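You operate a simulated robot arm through the tools that you are given. There is no shell and no other tool.

You run a simulated two-armed robot. Do the job below in one go: nothing can be reset, and whatever is moved stays where it is left.

Task
Stop mill three at 2 passes, then switch its pump and water off.
Fine: the counter ends on 2; the shaft stands still before its two water valves are shut; leave the other controls as they are.

It is judged by the outcome, as a careful person would: the job done as asked, and still so three seconds after it is handed in. It fails if anything else is knocked over, pushed out of place, dropped, spilled or broken.

Robot
Two 6-joint arms with two-finger grippers on one trunk that stands fixed in place. Base frame: the origin is at the foot of the trunk, x ahead of it, y to its left, z up. Lengths are in cm, angles in degrees, forces in N, time in s.
The left shoulder is at [3, 17.8, 98.8], the right one opposite. With the tool pointing down near the work surface each hand reaches from about 60 to 66 cm from the base axis, measured 20 degrees to its own side. Payload 2.54 kg a hand.
The TCP of each hand is the grasp point between the finger pads, 3 cm short of the fingertips. In the tool frame z runs along the fingers and y along their closing line. Largest opening 11.6 cm; the body of the gripper starts 9.5 cm behind the TCP.
Orientation is told as [roll, pitch, yaw] about the base's x, y, z axes, in that order, counted from this pose: with the fingers straight down and closing along the base's y, the tool's x points along the base's -x, its y along +y and its z along -z.

Tools
- The arms move only by the tool send_rows. It takes "left_commands", "right_commands" or both (then of equal length, played together; a hand with none holds still); each is a list of rows, each a list of 6 numbers: the shift along the tool's x, y, z in cm, then the turn, a rotation vector about the tool's x, y, z in degrees. In form: [[x, y, z, wx, wy, wz], ...]. A call has 1 to 20 rows; each row shifts and turns the commanded pose from where the row before left it, along the tool's axes as they then stand. "left_fingers" and "right_fingers" are, for a hand that has rows, the closure in counts, from 0 (fully open) to 255 (shut), set as the call begins (left out, the last holds). Rows are played at 5 a second. More than 5 cm and 8.6 degrees between two rows, or a gripper value outside its range, and nothing of the call is played. A pose out of reach is approached as far as the arm can. The call stops where the force on the tool passes 40 N (or 10 N more than at its start, if that is more) or the arm is blocked; 0.2 s more then pass. Each finger travels about 15.3 cm/s and halts on what it meets, pressing with about 24 N; the grip force reading is that of the motor and also rises with nothing between the fingers. The clock runs only during rows and for 0.2 s after the last one: add rows that do not move to give the fingers time. The reply holds the time, the measured pose of the TCP, the force on the tool along the base axes, the opening and the grip force, in the units named above and with some noise, with the torque about the TCP (base axes, N m) and any sound that the robot's microphone picked up.
- Cameras (640 x 400 px; columns grow to the right, rows downward): "scene" is now at [4.83, 1.55, 171.53]; the picture's right is [0.20, -0.98, 0.00], its down [-0.70, -0.14, -0.70] and it looks along [0.69, 0.14, -0.71] (base axes); focal length 351 px, centre (320, 200). "left" rides on the left gripper at [6.9, 1.5, -12.2] in its tool frame; the picture's right is [-0.21, 0.98, 0.00], its down [-0.83, -0.18, -0.53] and it looks along [-0.52, -0.11, 0.85] (tool axes); focal length 251 px, centre (320, 200). "right" rides on the right gripper at [6.9, -1.5, -12.2] in its tool frame; the picture's right is [0.21, 0.98, 0.00], its down [-0.83, 0.18, -0.53] and it looks along [-0.52, 0.11, 0.85] (tool axes); focal length 251 px, centre (320, 200). There is no depth. A picture from a camera that has moved, and an enlarged one, comes with that camera's place and axes in the base frame and with its lens.
- camera(camera): a new picture of that camera. It takes no simulated time.
- move_column(by): slides the trunk up (or, below 0, down) by that many cm; the arms and the scene camera ride with it, the base frame stays. It gives what a move gives, with no picture.
- aim_head(pan, tilt): turns the head with the scene camera to pan (to the left, within 143 degrees either way) and tilt (down, from -29 to 69), counted from straight ahead of the robot. It gives what a move gives.
- close_up(camera, box): a new picture of the part [left, top, right, bottom] of that camera's present view, enlarged. It takes no simulated time.
- close_job(): hands the job in; it is judged then, once.

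Nothing tells you positions but the pictures and the camera data. Unless the task says otherwise, let go and move clear before handing in.

The tools are called after ">>>" by a JSON object that holds its "op" and its "data". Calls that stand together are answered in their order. send_rows: Moves the arms, as the interface text tells. Its arguments: {"type":"object","properties":{"left_commands":{"type":"array","items":{"type":"array","items":{"type":"number"}}},"left_fingers":{"type":"number"},"right_commands":{"type":"array","items":{"type":"array","items":{"type":"number"}}},"right_fingers":{"type":"number"}},"required":[]} The other tools are called the same way: move_column (by) slides the trunk up or down; aim_head (pan, tilt) turns the head that bears the scene camera; camera (camera) takes a picture; close_up (camera, box) takes an enlarged picture of a part of a camera's view; close_job () hands the job in.

At the start:

```text
time: 0.0
left_tcp_pos: [45.8, 22.85, 132.47]
left_orientation: [-0.1, 0.1, 0.1]
left_ft_force: [0.4, 0.1, 0.8]
left_ft_torque: [0.0, 0.02, -0.01]
left_width: 11.63
left_grasp_force: 0.0
right_tcp_pos: [44.14, -14.39, 132.59]
right_orientation: [0.0, 0.0, 0.0]
right_ft_force: [-0.7, -0.5, 0.6]
right_ft_torque: [0.01, -0.02, -0.01]
right_width: 11.61
right_grasp_force: 0.0
trunk travel left (down, up): [-20.0, 34.0]
head pan, tilt: [11.6, 45.3]
```

scene: 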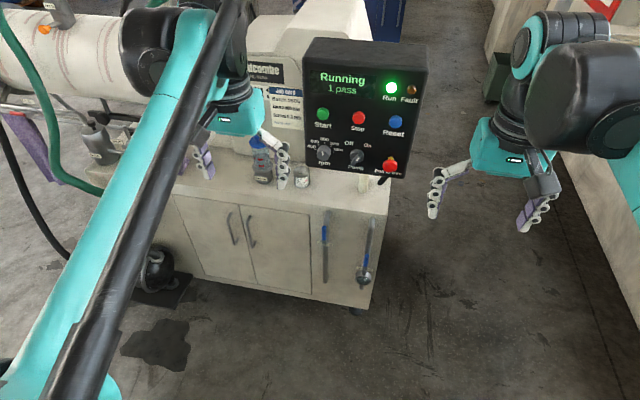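
right: 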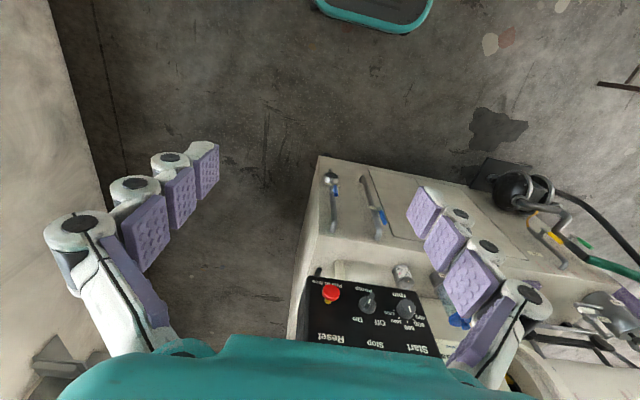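
left: 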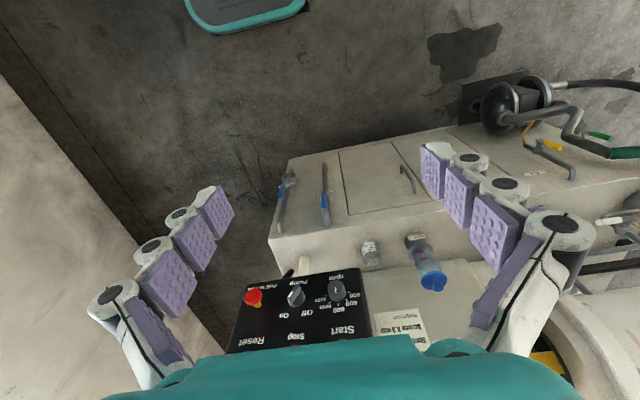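

The panel of the machine shows "Running, 1 pass", with Start/Stop/Reset buttons and rpm and pump knobs; valves seem to be at the front or side. I'll look closer before moving anything.

>>> {"op": "close_up", "data": {"camera": "scene", "box": [230, 30, 450, 200]}}

>>> {"op": "close_up", "data": {"camera": "scene", "box": [0, 80, 320, 300]}}

>>> {"op": "close_up", "data": {"camera": "scene", "box": [280, 160, 420, 320]}}

>>> {"op": "close_up", "data": {"camera": "left", "box": [400, 60, 640, 260]}}

>>> {"op": "close_up", "data": {"camera": "right", "box": [290, 150, 640, 390]}}

```text
2.35 times, centred on (340, 115) of scene
camera zoom: at [4.83, 1.55, 171.53], right [0.2, -0.98, 0.0], down [-0.7, -0.14, -0.7], along [0.69, 0.14, -0.71], focal length 826 px, centre (273, 400)
```

zoom: 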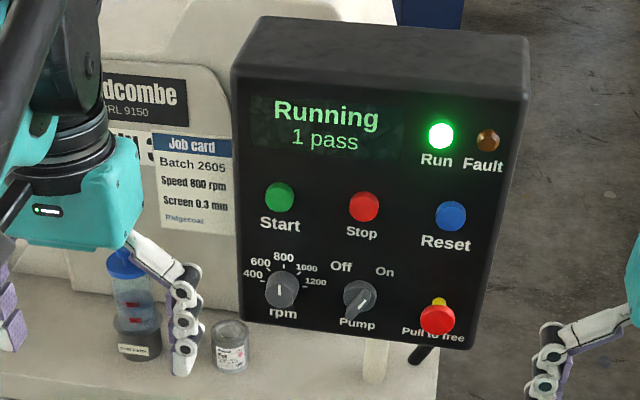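

```text
1.82 times, centred on (160, 190) of scene
camera zoom: at [4.83, 1.55, 171.53], right [0.2, -0.98, 0.0], down [-0.7, -0.14, -0.7], along [0.69, 0.14, -0.71], focal length 638 px, centre (611, 218)
```

zoom: 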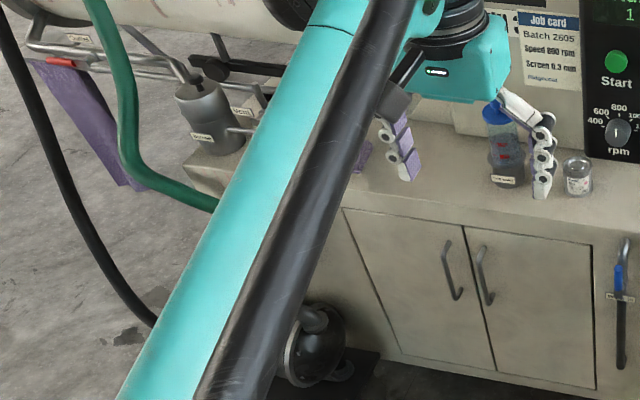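

```text
2.50 times, centred on (350, 240) of scene
camera zoom: at [4.83, 1.55, 171.53], right [0.2, -0.98, 0.0], down [-0.7, -0.14, -0.7], along [0.69, 0.14, -0.71], focal length 877 px, centre (245, 100)
```

zoom: 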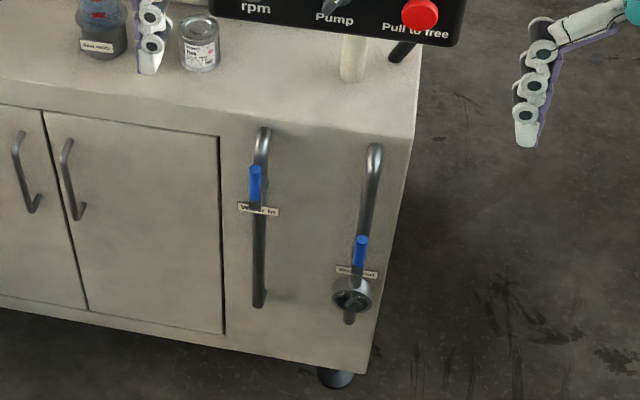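

```text
2.00 times, centred on (520, 160) of left
camera zoom: at [38.84, 24.28, 144.72], right [0.21, 0.98, 0.0], down [0.83, -0.18, 0.53], along [0.52, -0.11, -0.85], focal length 503 px, centre (-80, 280)
```

zoom: 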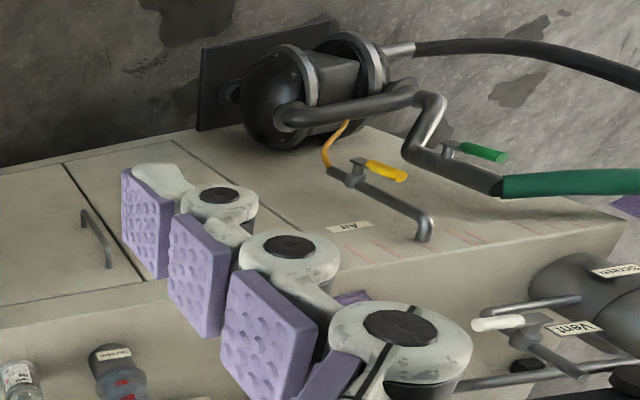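

```text
1.67 times, centred on (465, 270) of right
camera zoom: at [37.19, -16.0, 144.97], right [-0.21, 0.98, 0.0], down [0.83, 0.18, 0.53], along [0.52, 0.11, -0.85], focal length 419 px, centre (78, 83)
```

zoom: 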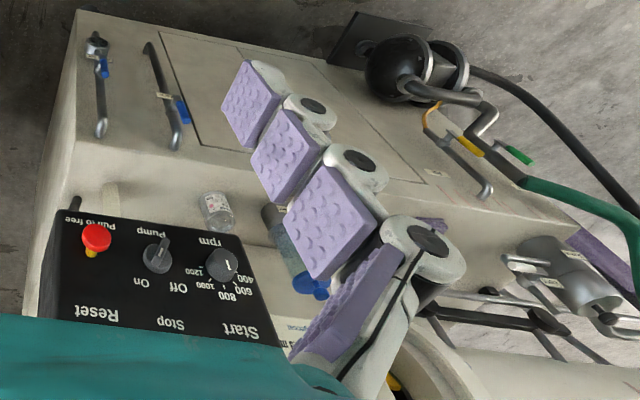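

>>> {"op": "close_up", "data": {"camera": "scene", "box": [300, 60, 430, 190]}}

>>> {"op": "close_up", "data": {"camera": "scene", "box": [230, 50, 310, 130]}}

>>> {"op": "close_up", "data": {"camera": "scene", "box": [0, 0, 160, 160]}}

>>> {"op": "close_up", "data": {"camera": "scene", "box": [360, 0, 640, 120]}}

>>> {"op": "close_up", "data": {"camera": "scene", "box": [310, 200, 390, 300]}}

>>> {"op": "close_up", "data": {"camera": "left", "box": [220, 150, 460, 360]}}

>>> {"op": "close_up", "data": {"camera": "right", "box": [300, 150, 420, 360]}}

```text
3.08 times, centred on (365, 125) of scene
camera zoom: at [4.83, 1.55, 171.53], right [0.2, -0.98, 0.0], down [-0.7, -0.14, -0.7], along [0.69, 0.14, -0.71], focal length 1080 px, centre (182, 431)
```

zoom: 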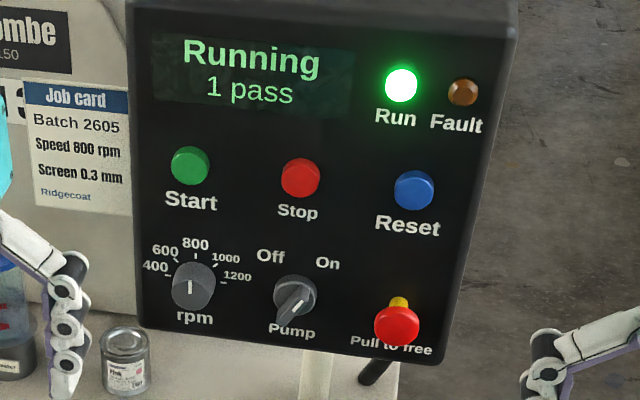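

```text
5.00 times, centred on (270, 90) of scene
camera zoom: at [4.83, 1.55, 171.53], right [0.2, -0.98, 0.0], down [-0.7, -0.14, -0.7], along [0.69, 0.14, -0.71], focal length 1754 px, centre (570, 750)
```

zoom: 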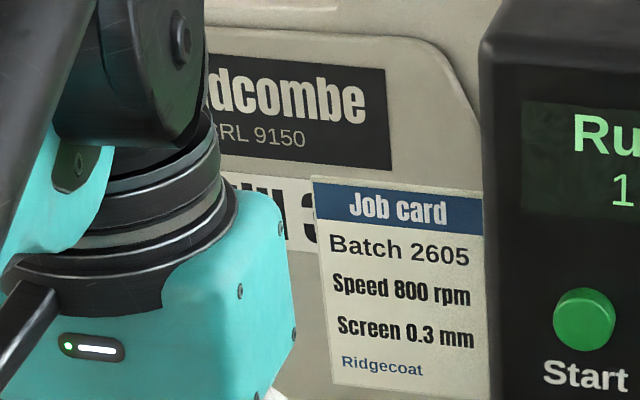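

```text
2.50 times, centred on (80, 80) of scene
camera zoom: at [4.83, 1.55, 171.53], right [0.2, -0.98, 0.0], down [-0.7, -0.14, -0.7], along [0.69, 0.14, -0.71], focal length 877 px, centre (920, 500)
```

zoom: 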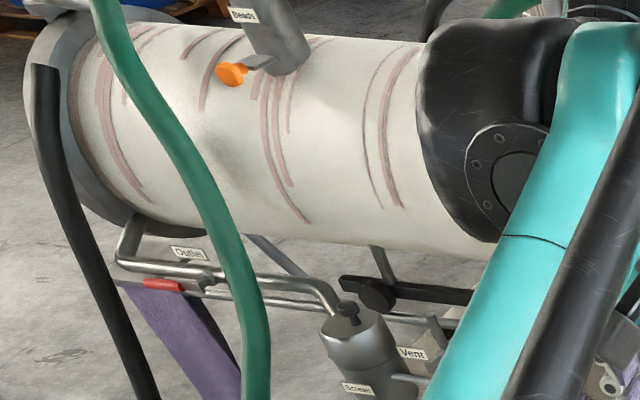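

```text
2.29 times, centred on (500, 60) of scene
camera zoom: at [4.83, 1.55, 171.53], right [0.2, -0.98, 0.0], down [-0.7, -0.14, -0.7], along [0.69, 0.14, -0.71], focal length 802 px, centre (-91, 520)
```

zoom: 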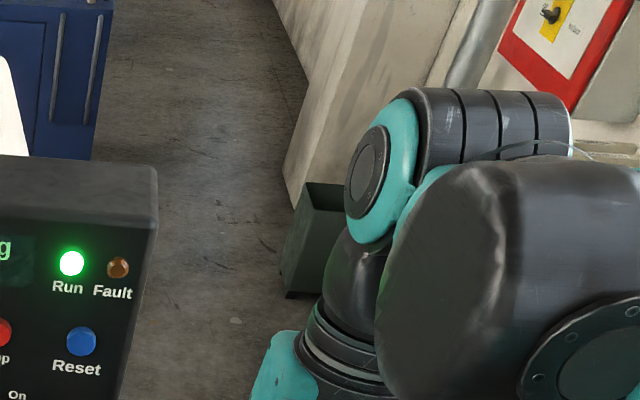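

```text
4.00 times, centred on (350, 250) of scene
camera zoom: at [4.83, 1.55, 171.53], right [0.2, -0.98, 0.0], down [-0.7, -0.14, -0.7], along [0.69, 0.14, -0.71], focal length 1404 px, centre (200, 0)
```

zoom: 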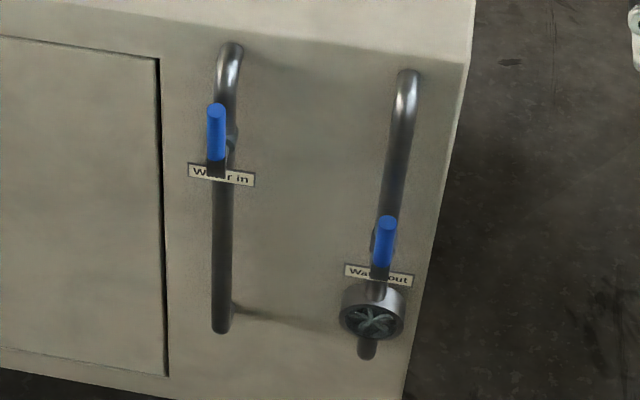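

```text
1.90 times, centred on (340, 255) of left
camera zoom: at [38.84, 24.28, 144.72], right [0.21, 0.98, 0.0], down [0.83, -0.18, 0.53], along [0.52, -0.11, -0.85], focal length 479 px, centre (282, 95)
```

zoom: 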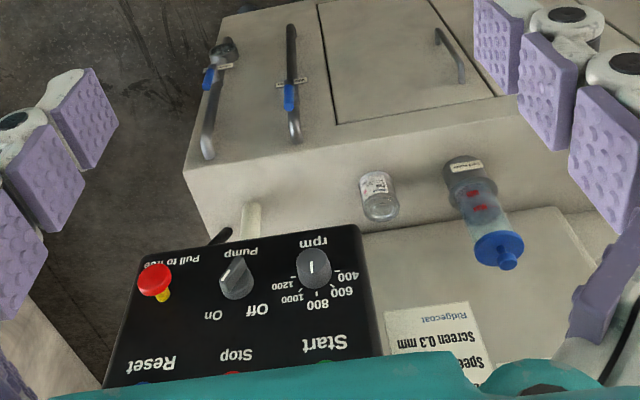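

```text
1.90 times, centred on (360, 255) of right
camera zoom: at [37.19, -16.0, 144.97], right [-0.21, 0.98, 0.0], down [0.83, 0.18, 0.53], along [0.52, 0.11, -0.85], focal length 479 px, centre (244, 95)
```

zoom: 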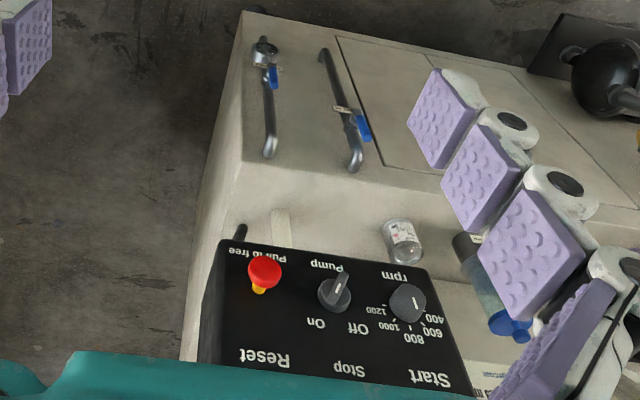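

The panel face stands at about x≈90: Stop at about (89.3, 8, 118.7), pump knob at about (88, 7.5, 105) pointing to On, and the blue Water in and Water out levers at about (83, 16, 74) and (83, 0, 61). The counter reads 1, so I'm first swinging the left hand, fingers shut, to a waiting spot in front of Stop.

>>> {"op": "send_rows", "data": {"left_commands": [[-2.52, -1.24, 1.12, 0, -7.5, 0], [-2.352, -1.24, 1.439, 0, -7.5, 0], [-2.144, -1.24, 1.734, 0, -7.5, 0], [-1.899, -1.24, 1.999, 0, -7.5, 0], [-1.622, -1.24, 2.23, 0, -7.5, 0], [-1.317, -1.24, 2.423, 0, -7.5, 0]], "left_fingers": 255}}

>>> {"op": "camera", "data": {"camera": "scene"}}

```text
time: 1.4
left_tcp_pos: [61.08, 15.44, 125.9]
left_orientation: [0.0, -45.0, 0.0]
left_ft_force: [0.1, 0.0, 0.3]
left_ft_torque: [0.01, 0.02, -0.01]
left_width: 0.0
left_grasp_force: 24.0
right_tcp_pos: [44.26, -14.51, 132.6]
right_orientation: [0.0, 0.0, -0.1]
right_ft_force: [-0.1, -0.5, -0.4]
right_ft_torque: [0.02, 0.02, 0.02]
right_width: 11.6
right_grasp_force: 0.0
trunk travel left (down, up): [-20.0, 34.0]
head pan, tilt: [11.6, 45.3]
```

```text
taken
camera scene: at [4.93, 1.51, 171.53], right [0.2, -0.98, 0.0], down [-0.7, -0.14, -0.7], along [0.69, 0.14, -0.71], focal length 351 px, centre (320, 200)
```

scene: 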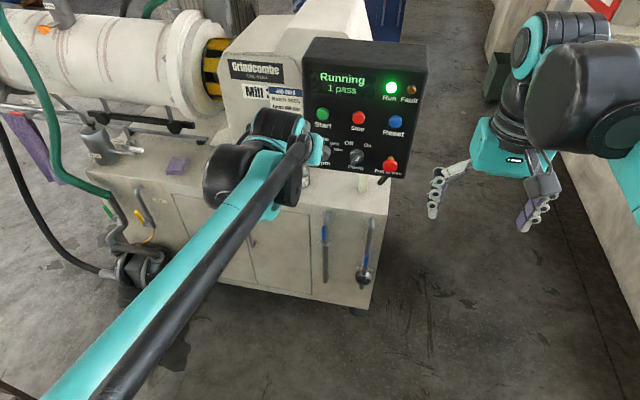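

The hand is tracking as planned and the striped shaft is now visible left of the panel; the counter is still 1. I'll finish the swing to a spot in front of Stop.

>>> {"op": "send_rows", "data": {"left_commands": [[-0.99, -1.24, 2.574, 0, -7.5, 0], [-0.645, -1.24, 2.681, 0, -7.5, 0], [-0.29, -1.24, 2.742, 0, -7.5, 0], [0.071, -1.24, 2.757, 0, -7.5, 0], [0.43, -1.24, 2.724, 0, -7.5, 0], [0.781, -1.24, 2.644, 0, -7.5, 0]]}}

>>> {"op": "camera", "data": {"camera": "scene"}}

>>> {"op": "camera", "data": {"camera": "left"}}

>>> {"op": "close_up", "data": {"camera": "scene", "box": [180, 30, 440, 190]}}

```text
time: 2.8
left_tcp_pos: [76.17, 7.96, 118.93]
left_orientation: [8.8, -89.9, -8.8]
left_ft_force: [1.2, -0.6, 0.0]
left_ft_torque: [0.0, -0.05, 0.05]
left_width: 0.01
left_grasp_force: 24.1
right_tcp_pos: [44.25, -14.45, 132.57]
right_orientation: [0.0, 0.1, 0.0]
right_ft_force: [-0.7, -0.1, 0.0]
right_ft_torque: [0.02, 0.1, -0.04]
right_width: 11.61
right_grasp_force: 0.2
trunk travel left (down, up): [-20.0, 34.0]
head pan, tilt: [11.6, 45.3]
```

```text
taken
camera scene: at [5.09, 1.5, 171.52], right [0.2, -0.98, 0.0], down [-0.7, -0.14, -0.7], along [0.69, 0.14, -0.71], focal length 351 px, centre (320, 200)
```

scene: 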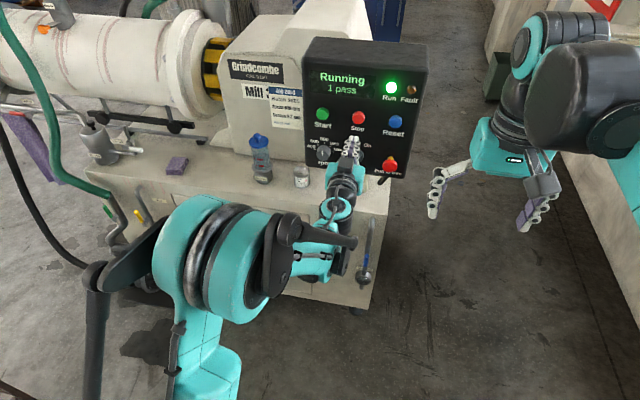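

```text
taken
camera left: at [63.95, 9.36, 112.09], right [0.0, 0.98, 0.21], down [-0.53, -0.18, 0.83], along [0.85, -0.12, 0.52], focal length 251 px, centre (320, 200)
```

left: 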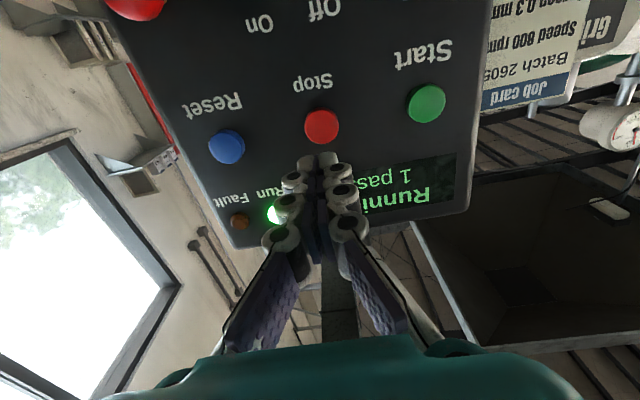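

```text
2.46 times, centred on (310, 110) of scene
camera zoom: at [5.09, 1.5, 171.52], right [0.2, -0.98, 0.0], down [-0.7, -0.14, -0.7], along [0.69, 0.14, -0.71], focal length 864 px, centre (345, 422)
```

zoom: 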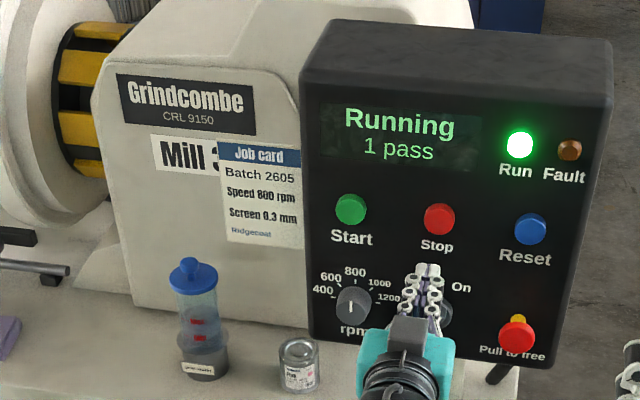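

Left hand now points at the panel, tips about 10 cm from Stop and lined up with it (y≈7.9, z≈119). I'll come to about 2.5 cm off the button and wait there for the counter to turn to 2.

>>> {"op": "send_rows", "data": {"left_commands": [[0, 0, 2.3, 0, 0, 0], [0, 0, 2.3, 0, 0, 0], [0, 0, 2.2, 0, 0, 0]]}}

>>> {"op": "close_up", "data": {"camera": "scene", "box": [180, 30, 440, 190]}}

>>> {"op": "camera", "data": {"camera": "left"}}

```text
time: 3.6
left_tcp_pos: [82.89, 8.04, 118.93]
left_orientation: [8.5, -90.0, -8.6]
left_ft_force: [-0.3, -0.5, 0.2]
left_ft_torque: [-0.05, 0.0, -0.02]
left_width: 0.0
left_grasp_force: 23.1
right_tcp_pos: [44.23, -14.48, 132.69]
right_orientation: [-0.1, 0.0, -0.1]
right_ft_force: [0.3, 0.9, -1.0]
right_ft_torque: [0.0, 0.03, -0.01]
right_width: 11.58
right_grasp_force: 0.0
trunk travel left (down, up): [-20.0, 34.0]
head pan, tilt: [11.6, 45.3]
```

```text
2.46 times, centred on (310, 110) of scene
camera zoom: at [4.97, 1.53, 171.53], right [0.2, -0.98, 0.0], down [-0.7, -0.14, -0.7], along [0.69, 0.14, -0.71], focal length 864 px, centre (345, 422)
```

zoom: 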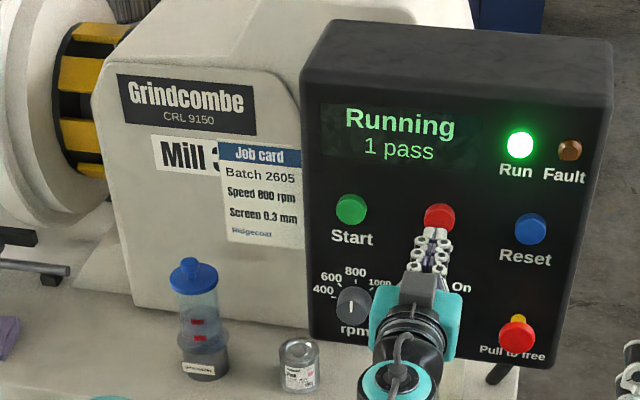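

```text
taken
camera left: at [70.71, 9.49, 112.07], right [0.0, 0.98, 0.21], down [-0.53, -0.18, 0.83], along [0.85, -0.11, 0.52], focal length 251 px, centre (320, 200)
```

left: 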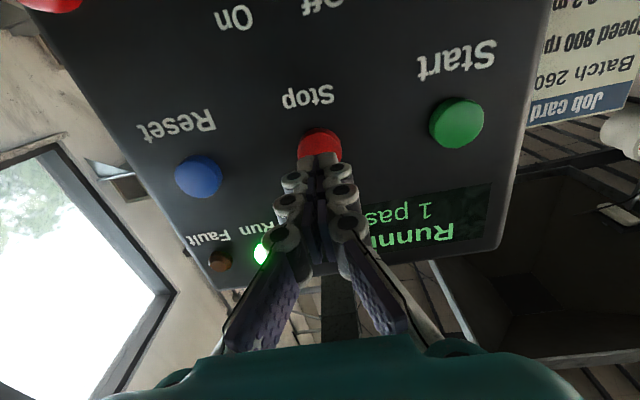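

Tips are about 2–3 cm off Stop and aligned; counter is still at 1. I'll wait in short steps and watch.

>>> {"op": "send_rows", "data": {"left_commands": [[0, 0, 0, 0, 0, 0], [0, 0, 0, 0, 0, 0], [0, 0, 0, 0, 0, 0], [0, 0, 0, 0, 0, 0]]}}

>>> {"op": "close_up", "data": {"camera": "scene", "box": [180, 30, 440, 190]}}

```text
time: 4.6
left_tcp_pos: [82.77, 8.09, 119.04]
left_orientation: [9.1, -90.1, -9.0]
left_ft_force: [-0.3, 0.0, -0.8]
left_ft_torque: [-0.02, 0.01, 0.0]
left_width: 0.01
left_grasp_force: 23.7
right_tcp_pos: [44.1, -14.43, 132.77]
right_orientation: [0.0, -0.1, 0.0]
right_ft_force: [0.0, -0.1, 0.4]
right_ft_torque: [0.0, 0.02, -0.01]
right_width: 11.6
right_grasp_force: 0.0
trunk travel left (down, up): [-20.0, 34.0]
head pan, tilt: [11.6, 45.3]
```

```text
2.46 times, centred on (310, 110) of scene
camera zoom: at [4.84, 1.54, 171.53], right [0.2, -0.98, 0.0], down [-0.7, -0.14, -0.7], along [0.69, 0.14, -0.71], focal length 864 px, centre (345, 422)
```

zoom: 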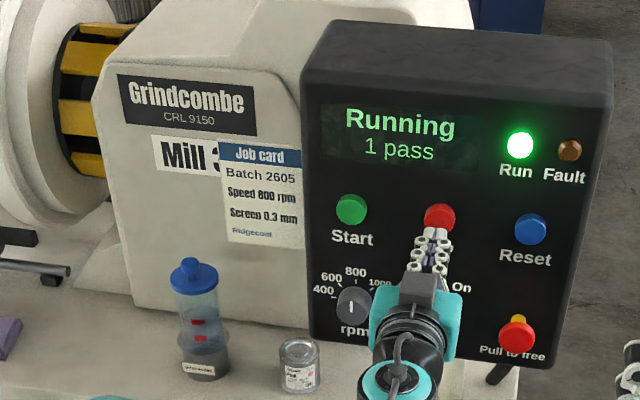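

Still 1 pass; waiting on.

>>> {"op": "send_rows", "data": {"left_commands": [[0, 0, 0, 0, 0, 0], [0, 0, 0, 0, 0, 0], [0, 0, 0, 0, 0, 0], [0, 0, 0, 0, 0, 0], [0, 0, 0, 0, 0, 0], [0, 0, 0, 0, 0, 0]]}}

>>> {"op": "close_up", "data": {"camera": "scene", "box": [180, 30, 440, 190]}}

```text
time: 6.0
left_tcp_pos: [82.83, 7.95, 118.93]
left_orientation: [8.7, -90.1, -8.8]
left_ft_force: [0.8, 0.4, 0.3]
left_ft_torque: [-0.01, 0.0, 0.01]
left_width: 0.0
left_grasp_force: 24.2
right_tcp_pos: [44.09, -14.49, 132.65]
right_orientation: [0.0, -0.1, 0.0]
right_ft_force: [0.8, 0.4, 0.5]
right_ft_torque: [-0.01, 0.0, 0.02]
right_width: 11.59
right_grasp_force: 0.1
trunk travel left (down, up): [-20.0, 34.0]
head pan, tilt: [11.6, 45.3]
```

```text
2.46 times, centred on (310, 110) of scene
camera zoom: at [4.84, 1.54, 171.53], right [0.2, -0.98, 0.0], down [-0.7, -0.14, -0.7], along [0.69, 0.14, -0.71], focal length 864 px, centre (345, 422)
```

zoom: 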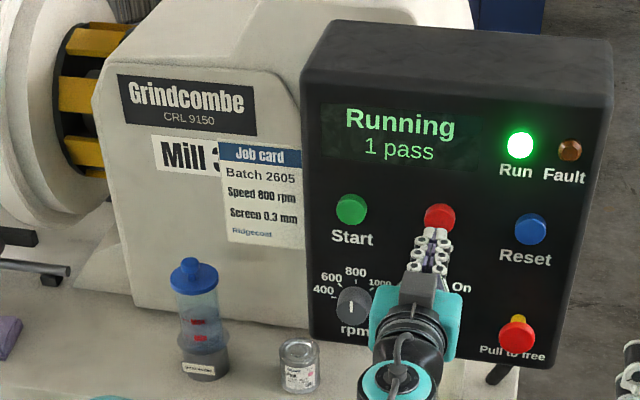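

Still 1 pass. While waiting I'll turn the right hand forward and lower, keeping to its own side, and keep checking the counter.

>>> {"op": "send_rows", "data": {"right_commands": [[-1.17, 0.17, 2.05, 0, -7.5, 0], [-0.892, 0.17, 2.185, 0, -7.5, 0], [-0.599, 0.17, 2.283, 0, -7.5, 0], [-0.296, 0.17, 2.342, 0, -7.5, 0], [0.012, 0.17, 2.36, 0, -7.5, 0], [0.32, 0.17, 2.338, 0, -7.5, 0]], "right_fingers": 255}}

>>> {"op": "camera", "data": {"camera": "scene"}}

>>> {"op": "close_up", "data": {"camera": "scene", "box": [180, 30, 440, 190]}}

```text
time: 7.4
left_tcp_pos: [82.77, 7.98, 118.96]
left_orientation: [16.0, -90.0, -15.9]
left_ft_force: [0.3, -0.7, 0.5]
left_ft_torque: [-0.01, -0.02, 0.02]
left_width: 0.0
left_grasp_force: 24.3
right_tcp_pos: [51.41, -13.38, 120.16]
right_orientation: [0.0, -45.0, 0.0]
right_ft_force: [0.1, -0.1, 0.2]
right_ft_torque: [0.02, 0.0, 0.0]
right_width: 0.0
right_grasp_force: 23.5
trunk travel left (down, up): [-20.0, 34.0]
head pan, tilt: [11.6, 45.3]
```

```text
taken
camera scene: at [4.87, 1.53, 171.53], right [0.2, -0.98, 0.0], down [-0.7, -0.14, -0.7], along [0.69, 0.14, -0.71], focal length 351 px, centre (320, 200)
```

scene: 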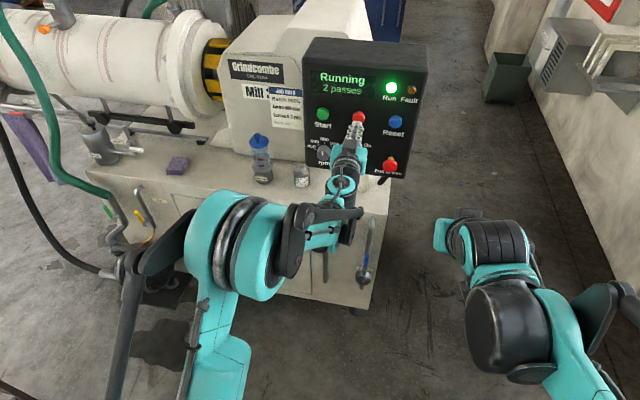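

```text
2.46 times, centred on (310, 110) of scene
camera zoom: at [4.87, 1.53, 171.53], right [0.2, -0.98, 0.0], down [-0.7, -0.14, -0.7], along [0.69, 0.14, -0.71], focal length 864 px, centre (345, 422)
```

zoom: 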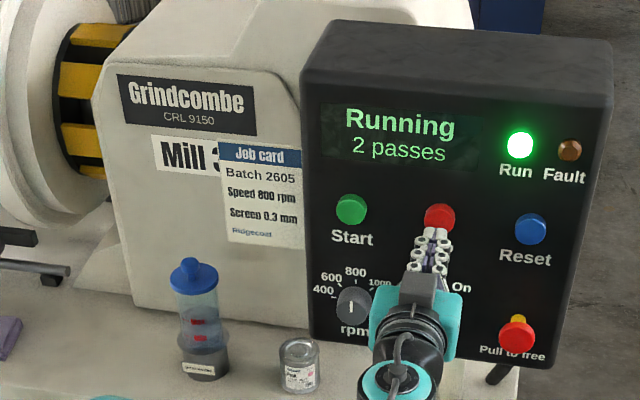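

The counter turned to 2 passes: pressing Stop now.

>>> {"op": "send_rows", "data": {"left_commands": [[0, 0, 2.0, 0, 0, 0], [0, 0, 1.0, 0, 0, 0], [0, 0, 0.8, 0, 0, 0], [0, 0, 0.6, 0, 0, 0]]}}

>>> {"op": "close_up", "data": {"camera": "scene", "box": [180, 30, 440, 190]}}

```text
time: 8.4
left_tcp_pos: [86.44, 7.96, 119.49]
left_orientation: [-169.6, -89.7, 169.6]
left_ft_force: [-26.6, 1.7, 13.4]
left_ft_torque: [-0.15, -0.31, 0.03]
left_width: 0.58
left_grasp_force: 28.5
right_tcp_pos: [50.58, -13.3, 120.48]
right_orientation: [0.0, -45.3, 0.0]
right_ft_force: [-0.3, -0.8, 0.6]
right_ft_torque: [-0.02, -0.07, 0.0]
right_width: 0.0
right_grasp_force: 24.1
trunk travel left (down, up): [-20.0, 34.0]
head pan, tilt: [11.6, 45.3]
heard: click
stopped in row 4 (left hand): the force on the tool passed its limit at 44 N (the readings are from after the stop); the commanded pose is now the measured one
```

```text
2.46 times, centred on (310, 110) of scene
camera zoom: at [3.84, 1.64, 171.57], right [0.2, -0.98, 0.0], down [-0.69, -0.14, -0.71], along [0.69, 0.14, -0.71], focal length 864 px, centre (345, 422)
```

zoom: 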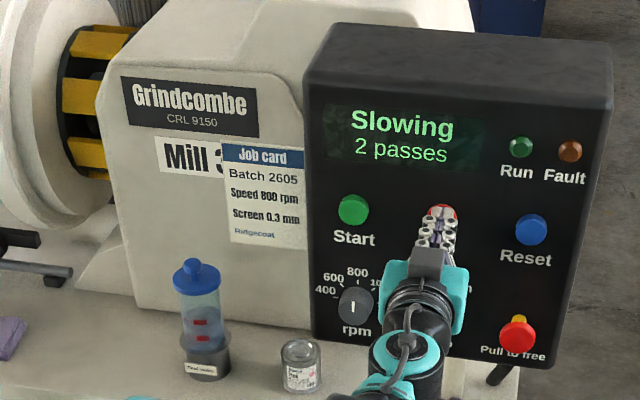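

Stop clicked; the display says "Slowing, 2 passes". I'll back the left hand off and watch the shaft run down.

>>> {"op": "send_rows", "data": {"left_commands": [[0, 0, -2.0, 0, 0, 0], [0, 0, -3.0, 0, 0, 0], [0, 0, -3.0, 0, 0, 0]]}}

>>> {"op": "close_up", "data": {"camera": "scene", "box": [180, 30, 440, 190]}}

>>> {"op": "camera", "data": {"camera": "left"}}

>>> {"op": "camera", "data": {"camera": "right"}}

>>> {"op": "camera", "data": {"camera": "scene"}}

```text
time: 9.2
left_tcp_pos: [79.05, 7.58, 118.79]
left_orientation: [-67.3, -90.1, 67.3]
left_ft_force: [0.2, -0.1, -0.8]
left_ft_torque: [0.0, -0.01, -0.01]
left_width: 0.0
left_grasp_force: 28.9
right_tcp_pos: [51.34, -13.41, 120.3]
right_orientation: [0.0, -45.0, 0.1]
right_ft_force: [-0.7, 0.0, 0.3]
right_ft_torque: [-0.04, 0.01, -0.03]
right_width: 0.0
right_grasp_force: 23.7
trunk travel left (down, up): [-20.0, 34.0]
head pan, tilt: [11.6, 45.3]
```

```text
2.46 times, centred on (310, 110) of scene
camera zoom: at [4.86, 1.54, 171.53], right [0.2, -0.98, 0.0], down [-0.7, -0.14, -0.7], along [0.69, 0.14, -0.71], focal length 864 px, centre (345, 422)
```

zoom: 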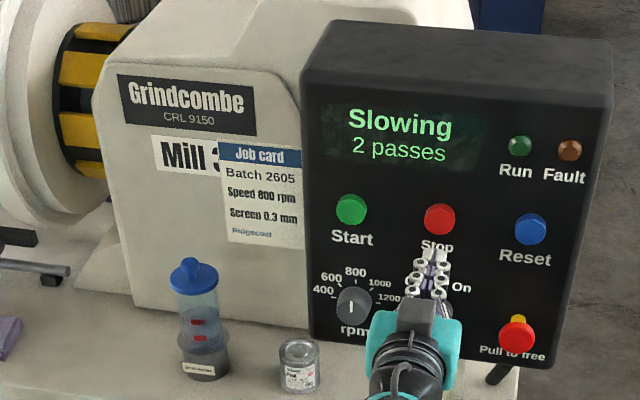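

```text
taken
camera left: at [66.82, 9.09, 111.98], right [0.0, 0.98, 0.21], down [-0.53, -0.18, 0.83], along [0.85, -0.12, 0.52], focal length 251 px, centre (320, 200)
```

left: 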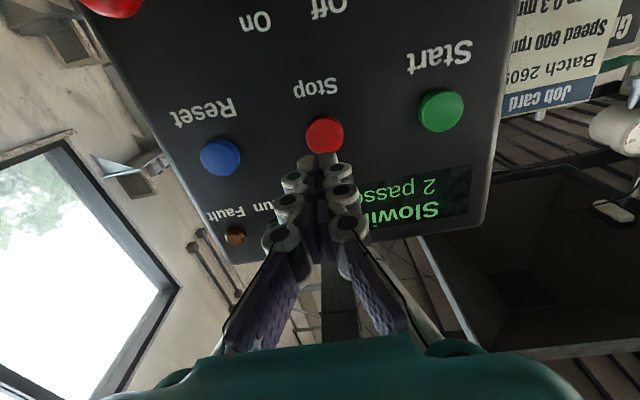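

```text
taken
camera right: at [37.8, -14.98, 124.02], right [-0.15, 0.98, -0.15], down [0.21, 0.18, 0.96], along [0.97, 0.11, -0.23], focal length 251 px, centre (320, 200)
```

right: 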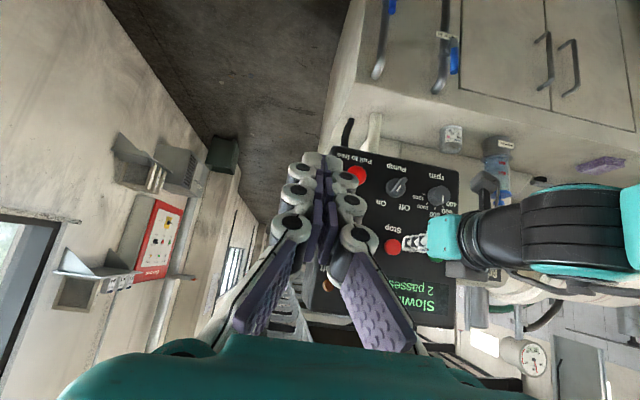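

```text
taken
camera scene: at [4.86, 1.54, 171.53], right [0.2, -0.98, 0.0], down [-0.7, -0.14, -0.7], along [0.69, 0.14, -0.71], focal length 351 px, centre (320, 200)
```

scene: 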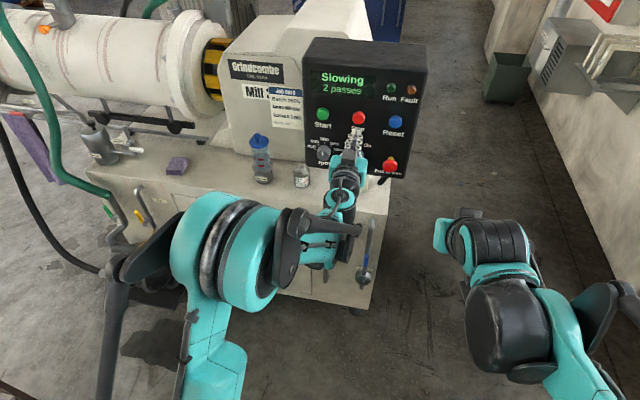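

The mill is slowing at 2 passes. Meanwhile I'll study the pump knob with the right hand's camera and zoom in on the valve levers.

>>> {"op": "close_up", "data": {"camera": "right", "box": [340, 140, 460, 240]}}

>>> {"op": "close_up", "data": {"camera": "right", "box": [350, 0, 480, 110]}}

>>> {"op": "close_up", "data": {"camera": "left", "box": [80, 0, 400, 100]}}

```text
4.00 times, centred on (400, 190) of right
camera zoom: at [37.8, -14.98, 124.02], right [-0.15, 0.98, -0.15], down [0.21, 0.18, 0.96], along [0.97, 0.11, -0.23], focal length 1006 px, centre (0, 240)
```

zoom: 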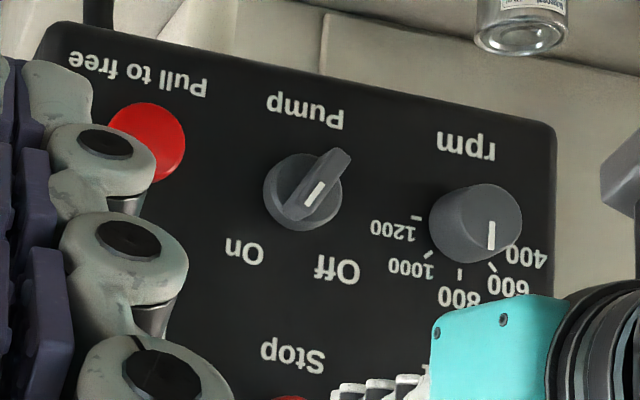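

```text
3.64 times, centred on (415, 55) of right
camera zoom: at [37.8, -14.98, 124.02], right [-0.15, 0.98, -0.15], down [0.21, 0.18, 0.96], along [0.97, 0.11, -0.23], focal length 914 px, centre (-26, 727)
```

zoom: 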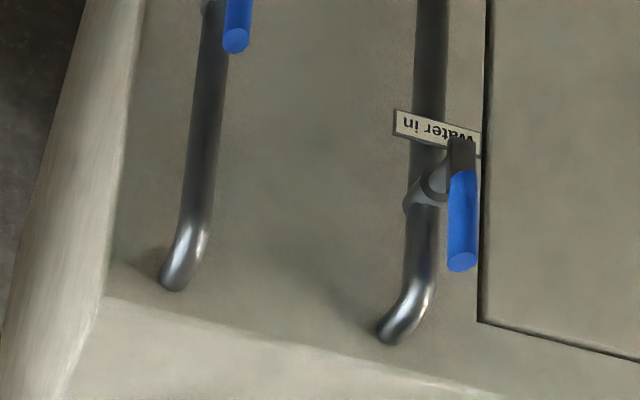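

```text
2.00 times, centred on (240, 50) of left
camera zoom: at [66.82, 9.09, 111.98], right [0.0, 0.98, 0.21], down [-0.53, -0.18, 0.83], along [0.85, -0.12, 0.52], focal length 503 px, centre (480, 500)
```

zoom: 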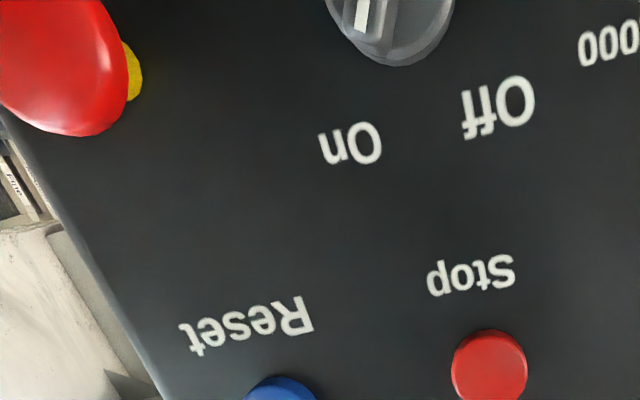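

The pump knob is a bar grip pointing at On (about 40° right of vertical), centred near (88, 7.3, 106.2). I'll lower the left hand in front of it, open the fingers partway and roll to suit the bar, staying about 5 cm off the panel for now.

>>> {"op": "send_rows", "data": {"left_commands": [[3.15, -0.05, 0, 0, 0, 0], [3.15, -0.05, 0, 0, 0, 0], [3.15, -0.05, 0, 0, 0, 0], [3.15, -0.05, 0, 0, 0, 0], [0, 0, 0, 0, 0, 8], [0, 0, 0, 0, 0, 8], [0, 0, 0, 0, 0, 8], [0, 0, 0, 0, 0, 8], [0, 0, 0, 0, 0, 8]], "left_fingers": 123}}

>>> {"op": "camera", "data": {"camera": "left"}}

>>> {"op": "camera", "data": {"camera": "right"}}

>>> {"op": "close_up", "data": {"camera": "scene", "box": [180, 30, 440, 190]}}

```text
time: 11.2
left_tcp_pos: [79.01, 7.68, 106.34]
left_orientation: [90.0, -50.0, -90.1]
left_ft_force: [-0.2, -0.6, 0.4]
left_ft_torque: [-0.04, 0.01, -0.03]
left_width: 5.99
left_grasp_force: 0.0
right_tcp_pos: [51.28, -13.36, 120.24]
right_orientation: [0.0, -44.9, 0.0]
right_ft_force: [1.3, 0.1, 0.5]
right_ft_torque: [0.01, -0.04, -0.02]
right_width: 0.01
right_grasp_force: 24.0
trunk travel left (down, up): [-20.0, 34.0]
head pan, tilt: [11.6, 45.3]
```

```text
taken
camera left: at [66.84, 13.2, 102.08], right [0.0, 0.61, 0.79], down [-0.53, -0.67, 0.51], along [0.84, -0.42, 0.32], focal length 251 px, centre (320, 200)
```

left: 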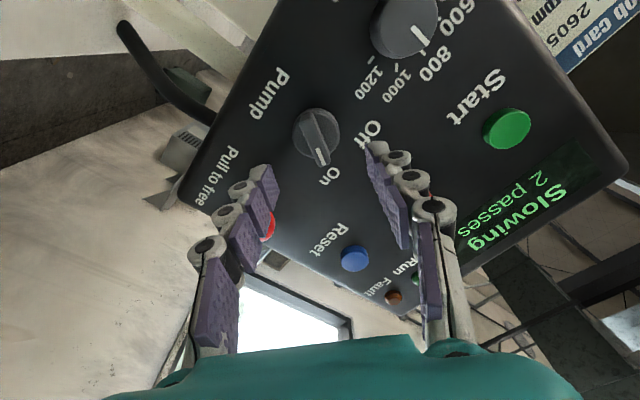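

```text
taken
camera right: at [37.78, -14.98, 124.02], right [-0.15, 0.98, -0.15], down [0.21, 0.18, 0.96], along [0.97, 0.11, -0.23], focal length 251 px, centre (320, 200)
```

right: 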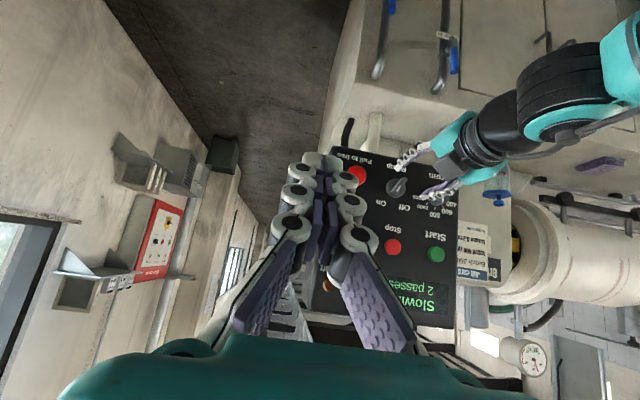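

```text
2.46 times, centred on (310, 110) of scene
camera zoom: at [4.83, 1.54, 171.53], right [0.2, -0.98, 0.0], down [-0.7, -0.14, -0.7], along [0.69, 0.14, -0.71], focal length 864 px, centre (345, 422)
```

zoom: 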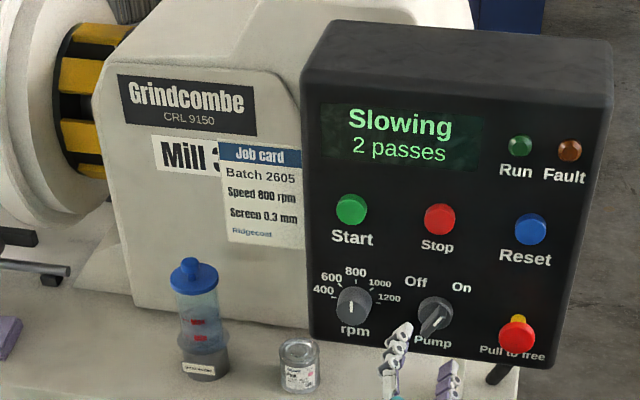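

>>> {"op": "close_up", "data": {"camera": "left", "box": [240, 60, 440, 220]}}

>>> {"op": "close_up", "data": {"camera": "right", "box": [340, 130, 480, 230]}}

```text
2.50 times, centred on (340, 140) of left
camera zoom: at [66.84, 13.2, 102.08], right [0.0, 0.61, 0.79], down [-0.53, -0.67, 0.51], along [0.84, -0.42, 0.32], focal length 629 px, centre (270, 350)
```

zoom: 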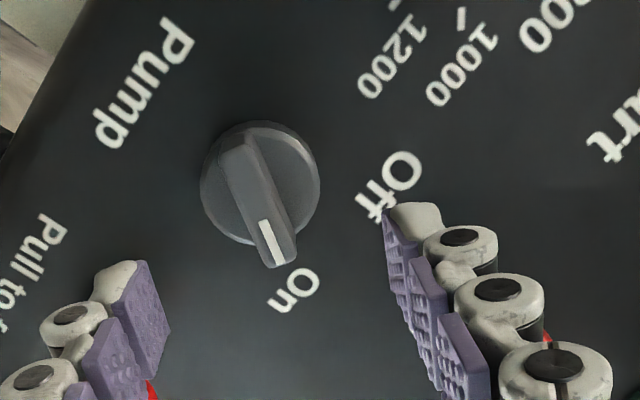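

```text
4.00 times, centred on (410, 180) of right
camera zoom: at [37.78, -14.98, 124.02], right [-0.15, 0.98, -0.15], down [0.21, 0.18, 0.96], along [0.97, 0.11, -0.23], focal length 1006 px, centre (-40, 280)
```

zoom: 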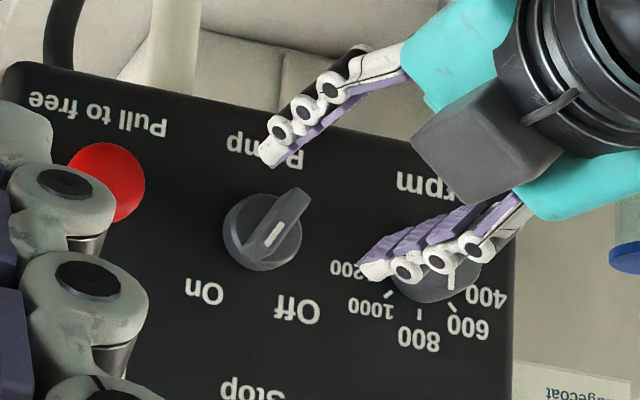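

The bar lies nearly between the fingers, about 0.4 cm off centre. I'll correct that and advance so the tips straddle the bar, without closing yet.

>>> {"op": "send_rows", "data": {"left_commands": [[0.2, -0.4, 1.45, 0, 0, 0], [0, 0, 1.45, 0, 0, 0], [0, 0, 1.45, 0, 0, 0], [0, 0, 1.3, 0, 0, 0]]}}

>>> {"op": "close_up", "data": {"camera": "left", "box": [200, 40, 440, 220]}}

>>> {"op": "close_up", "data": {"camera": "right", "box": [340, 130, 480, 230]}}

>>> {"op": "close_up", "data": {"camera": "scene", "box": [180, 30, 440, 190]}}

```text
time: 12.2
left_tcp_pos: [84.64, 7.45, 105.98]
left_orientation: [90.0, -50.0, -90.0]
left_ft_force: [0.1, 1.2, -0.3]
left_ft_torque: [0.03, -0.01, 0.01]
left_width: 6.01
left_grasp_force: 0.1
right_tcp_pos: [51.26, -13.35, 120.26]
right_orientation: [0.1, -45.0, 0.1]
right_ft_force: [-1.2, -0.9, -1.0]
right_ft_torque: [-0.01, 0.01, 0.03]
right_width: 0.01
right_grasp_force: 23.2
trunk travel left (down, up): [-20.0, 34.0]
head pan, tilt: [11.6, 45.3]
```

```text
2.22 times, centred on (320, 130) of left
camera zoom: at [72.49, 13.11, 101.67], right [0.0, 0.61, 0.79], down [-0.53, -0.67, 0.52], along [0.85, -0.42, 0.33], focal length 559 px, centre (320, 356)
```

zoom: 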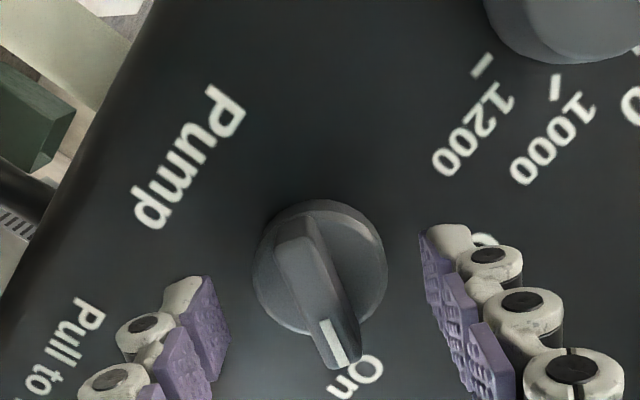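

```text
4.00 times, centred on (410, 180) of right
camera zoom: at [37.81, -14.98, 124.01], right [-0.15, 0.98, -0.15], down [0.21, 0.18, 0.96], along [0.97, 0.11, -0.23], focal length 1006 px, centre (-40, 280)
```

zoom: 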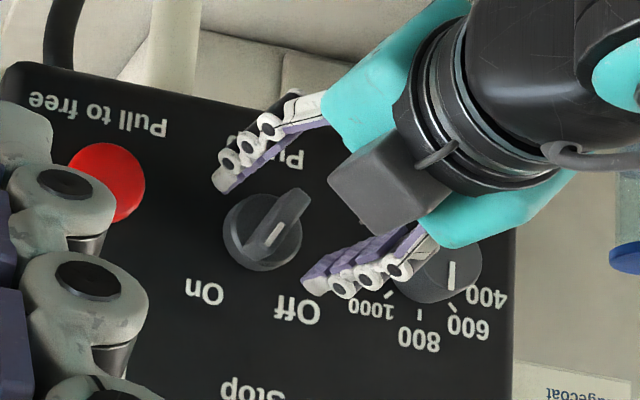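

```text
2.46 times, centred on (310, 110) of scene
camera zoom: at [4.86, 1.54, 171.53], right [0.2, -0.98, 0.0], down [-0.7, -0.14, -0.7], along [0.69, 0.14, -0.71], focal length 864 px, centre (345, 422)
```

zoom: 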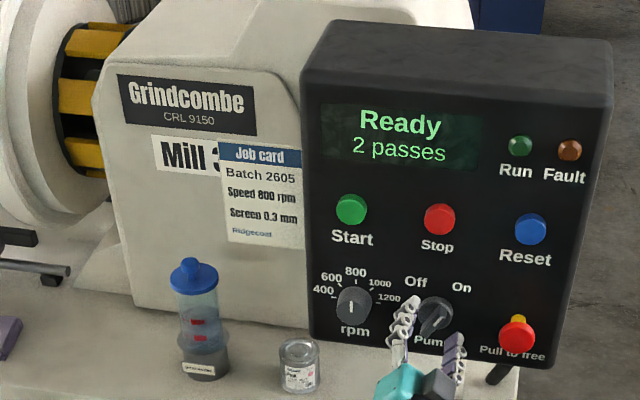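

The display now says "Ready, 2 passes": the mill has stopped. I'll trim the roll to the bar, go 0.5 cm deeper and close on the bar.

>>> {"op": "send_rows", "data": {"left_commands": [[0, 0, 0.5, 0, 0, -6], [0, 0, 0, 0, 0, 0]]}}

>>> {"op": "send_rows", "data": {"left_commands": [[0, 0, 0, 0, 0, 0], [0, 0, 0, 0, 0, 0], [0, 0, 0, 0, 0, 0]], "left_fingers": 230}}

>>> {"op": "close_up", "data": {"camera": "left", "box": [200, 40, 440, 220]}}

>>> {"op": "close_up", "data": {"camera": "right", "box": [340, 130, 480, 230]}}

>>> {"op": "close_up", "data": {"camera": "scene", "box": [180, 30, 440, 190]}}

```text
time: 12.8
left_tcp_pos: [85.18, 7.53, 105.93]
left_orientation: [90.0, -56.2, -90.1]
left_ft_force: [0.9, -0.4, -0.6]
left_ft_torque: [0.0, 0.0, -0.01]
left_width: 6.02
left_grasp_force: 0.1
right_tcp_pos: [51.22, -13.3, 120.2]
right_orientation: [0.0, -45.0, 0.0]
right_ft_force: [-0.2, 0.2, -0.2]
right_ft_torque: [0.01, 0.02, -0.02]
right_width: 0.0
right_grasp_force: 24.2
trunk travel left (down, up): [-20.0, 34.0]
head pan, tilt: [11.6, 45.3]
```

```text
time: 13.6
left_tcp_pos: [85.15, 7.45, 106.01]
left_orientation: [90.1, -56.0, -90.1]
left_ft_force: [-1.7, -1.9, 0.0]
left_ft_torque: [-0.79, 0.0, -0.07]
left_width: 1.26
left_grasp_force: 39.4
right_tcp_pos: [51.32, -13.38, 120.18]
right_orientation: [0.1, -44.9, 0.0]
right_ft_force: [0.1, 0.5, 0.9]
right_ft_torque: [-0.02, -0.01, 0.02]
right_width: 0.02
right_grasp_force: 23.7
trunk travel left (down, up): [-20.0, 34.0]
head pan, tilt: [11.6, 45.3]
```

```text
2.22 times, centred on (320, 130) of left
camera zoom: at [72.96, 12.58, 101.14], right [0.0, 0.69, 0.72], down [-0.54, -0.61, 0.58], along [0.84, -0.39, 0.37], focal length 559 px, centre (320, 356)
```

zoom: 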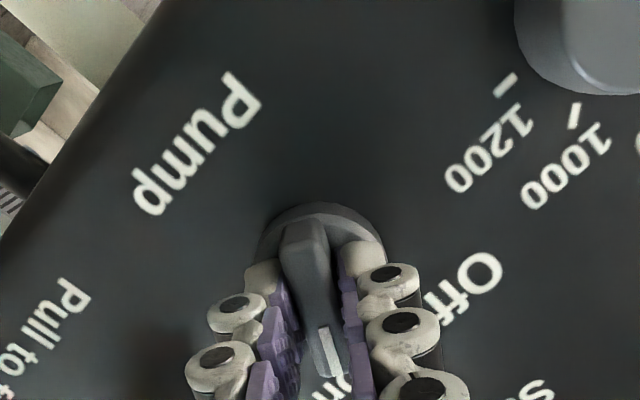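

```text
4.00 times, centred on (410, 180) of right
camera zoom: at [37.76, -15.0, 124.02], right [-0.15, 0.98, -0.15], down [0.21, 0.18, 0.96], along [0.97, 0.11, -0.23], focal length 1006 px, centre (-40, 280)
```

zoom: 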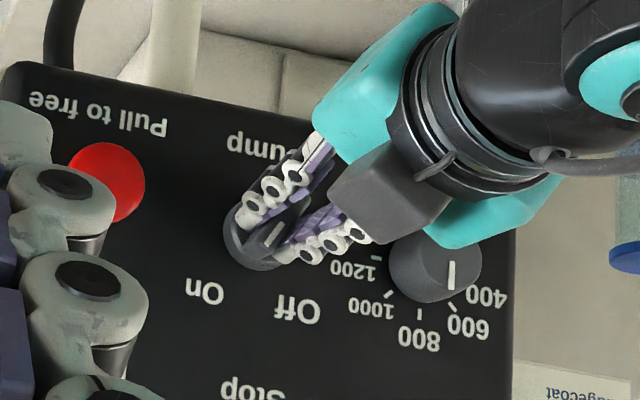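

```text
2.46 times, centred on (310, 110) of scene
camera zoom: at [4.8, 1.52, 171.53], right [0.2, -0.98, 0.0], down [-0.7, -0.14, -0.7], along [0.69, 0.14, -0.71], focal length 864 px, centre (345, 422)
```

zoom: 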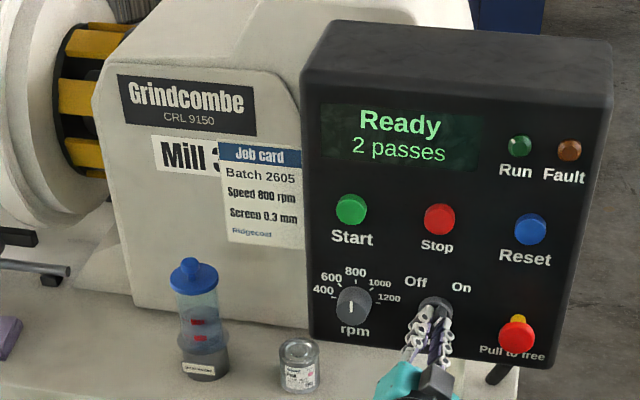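

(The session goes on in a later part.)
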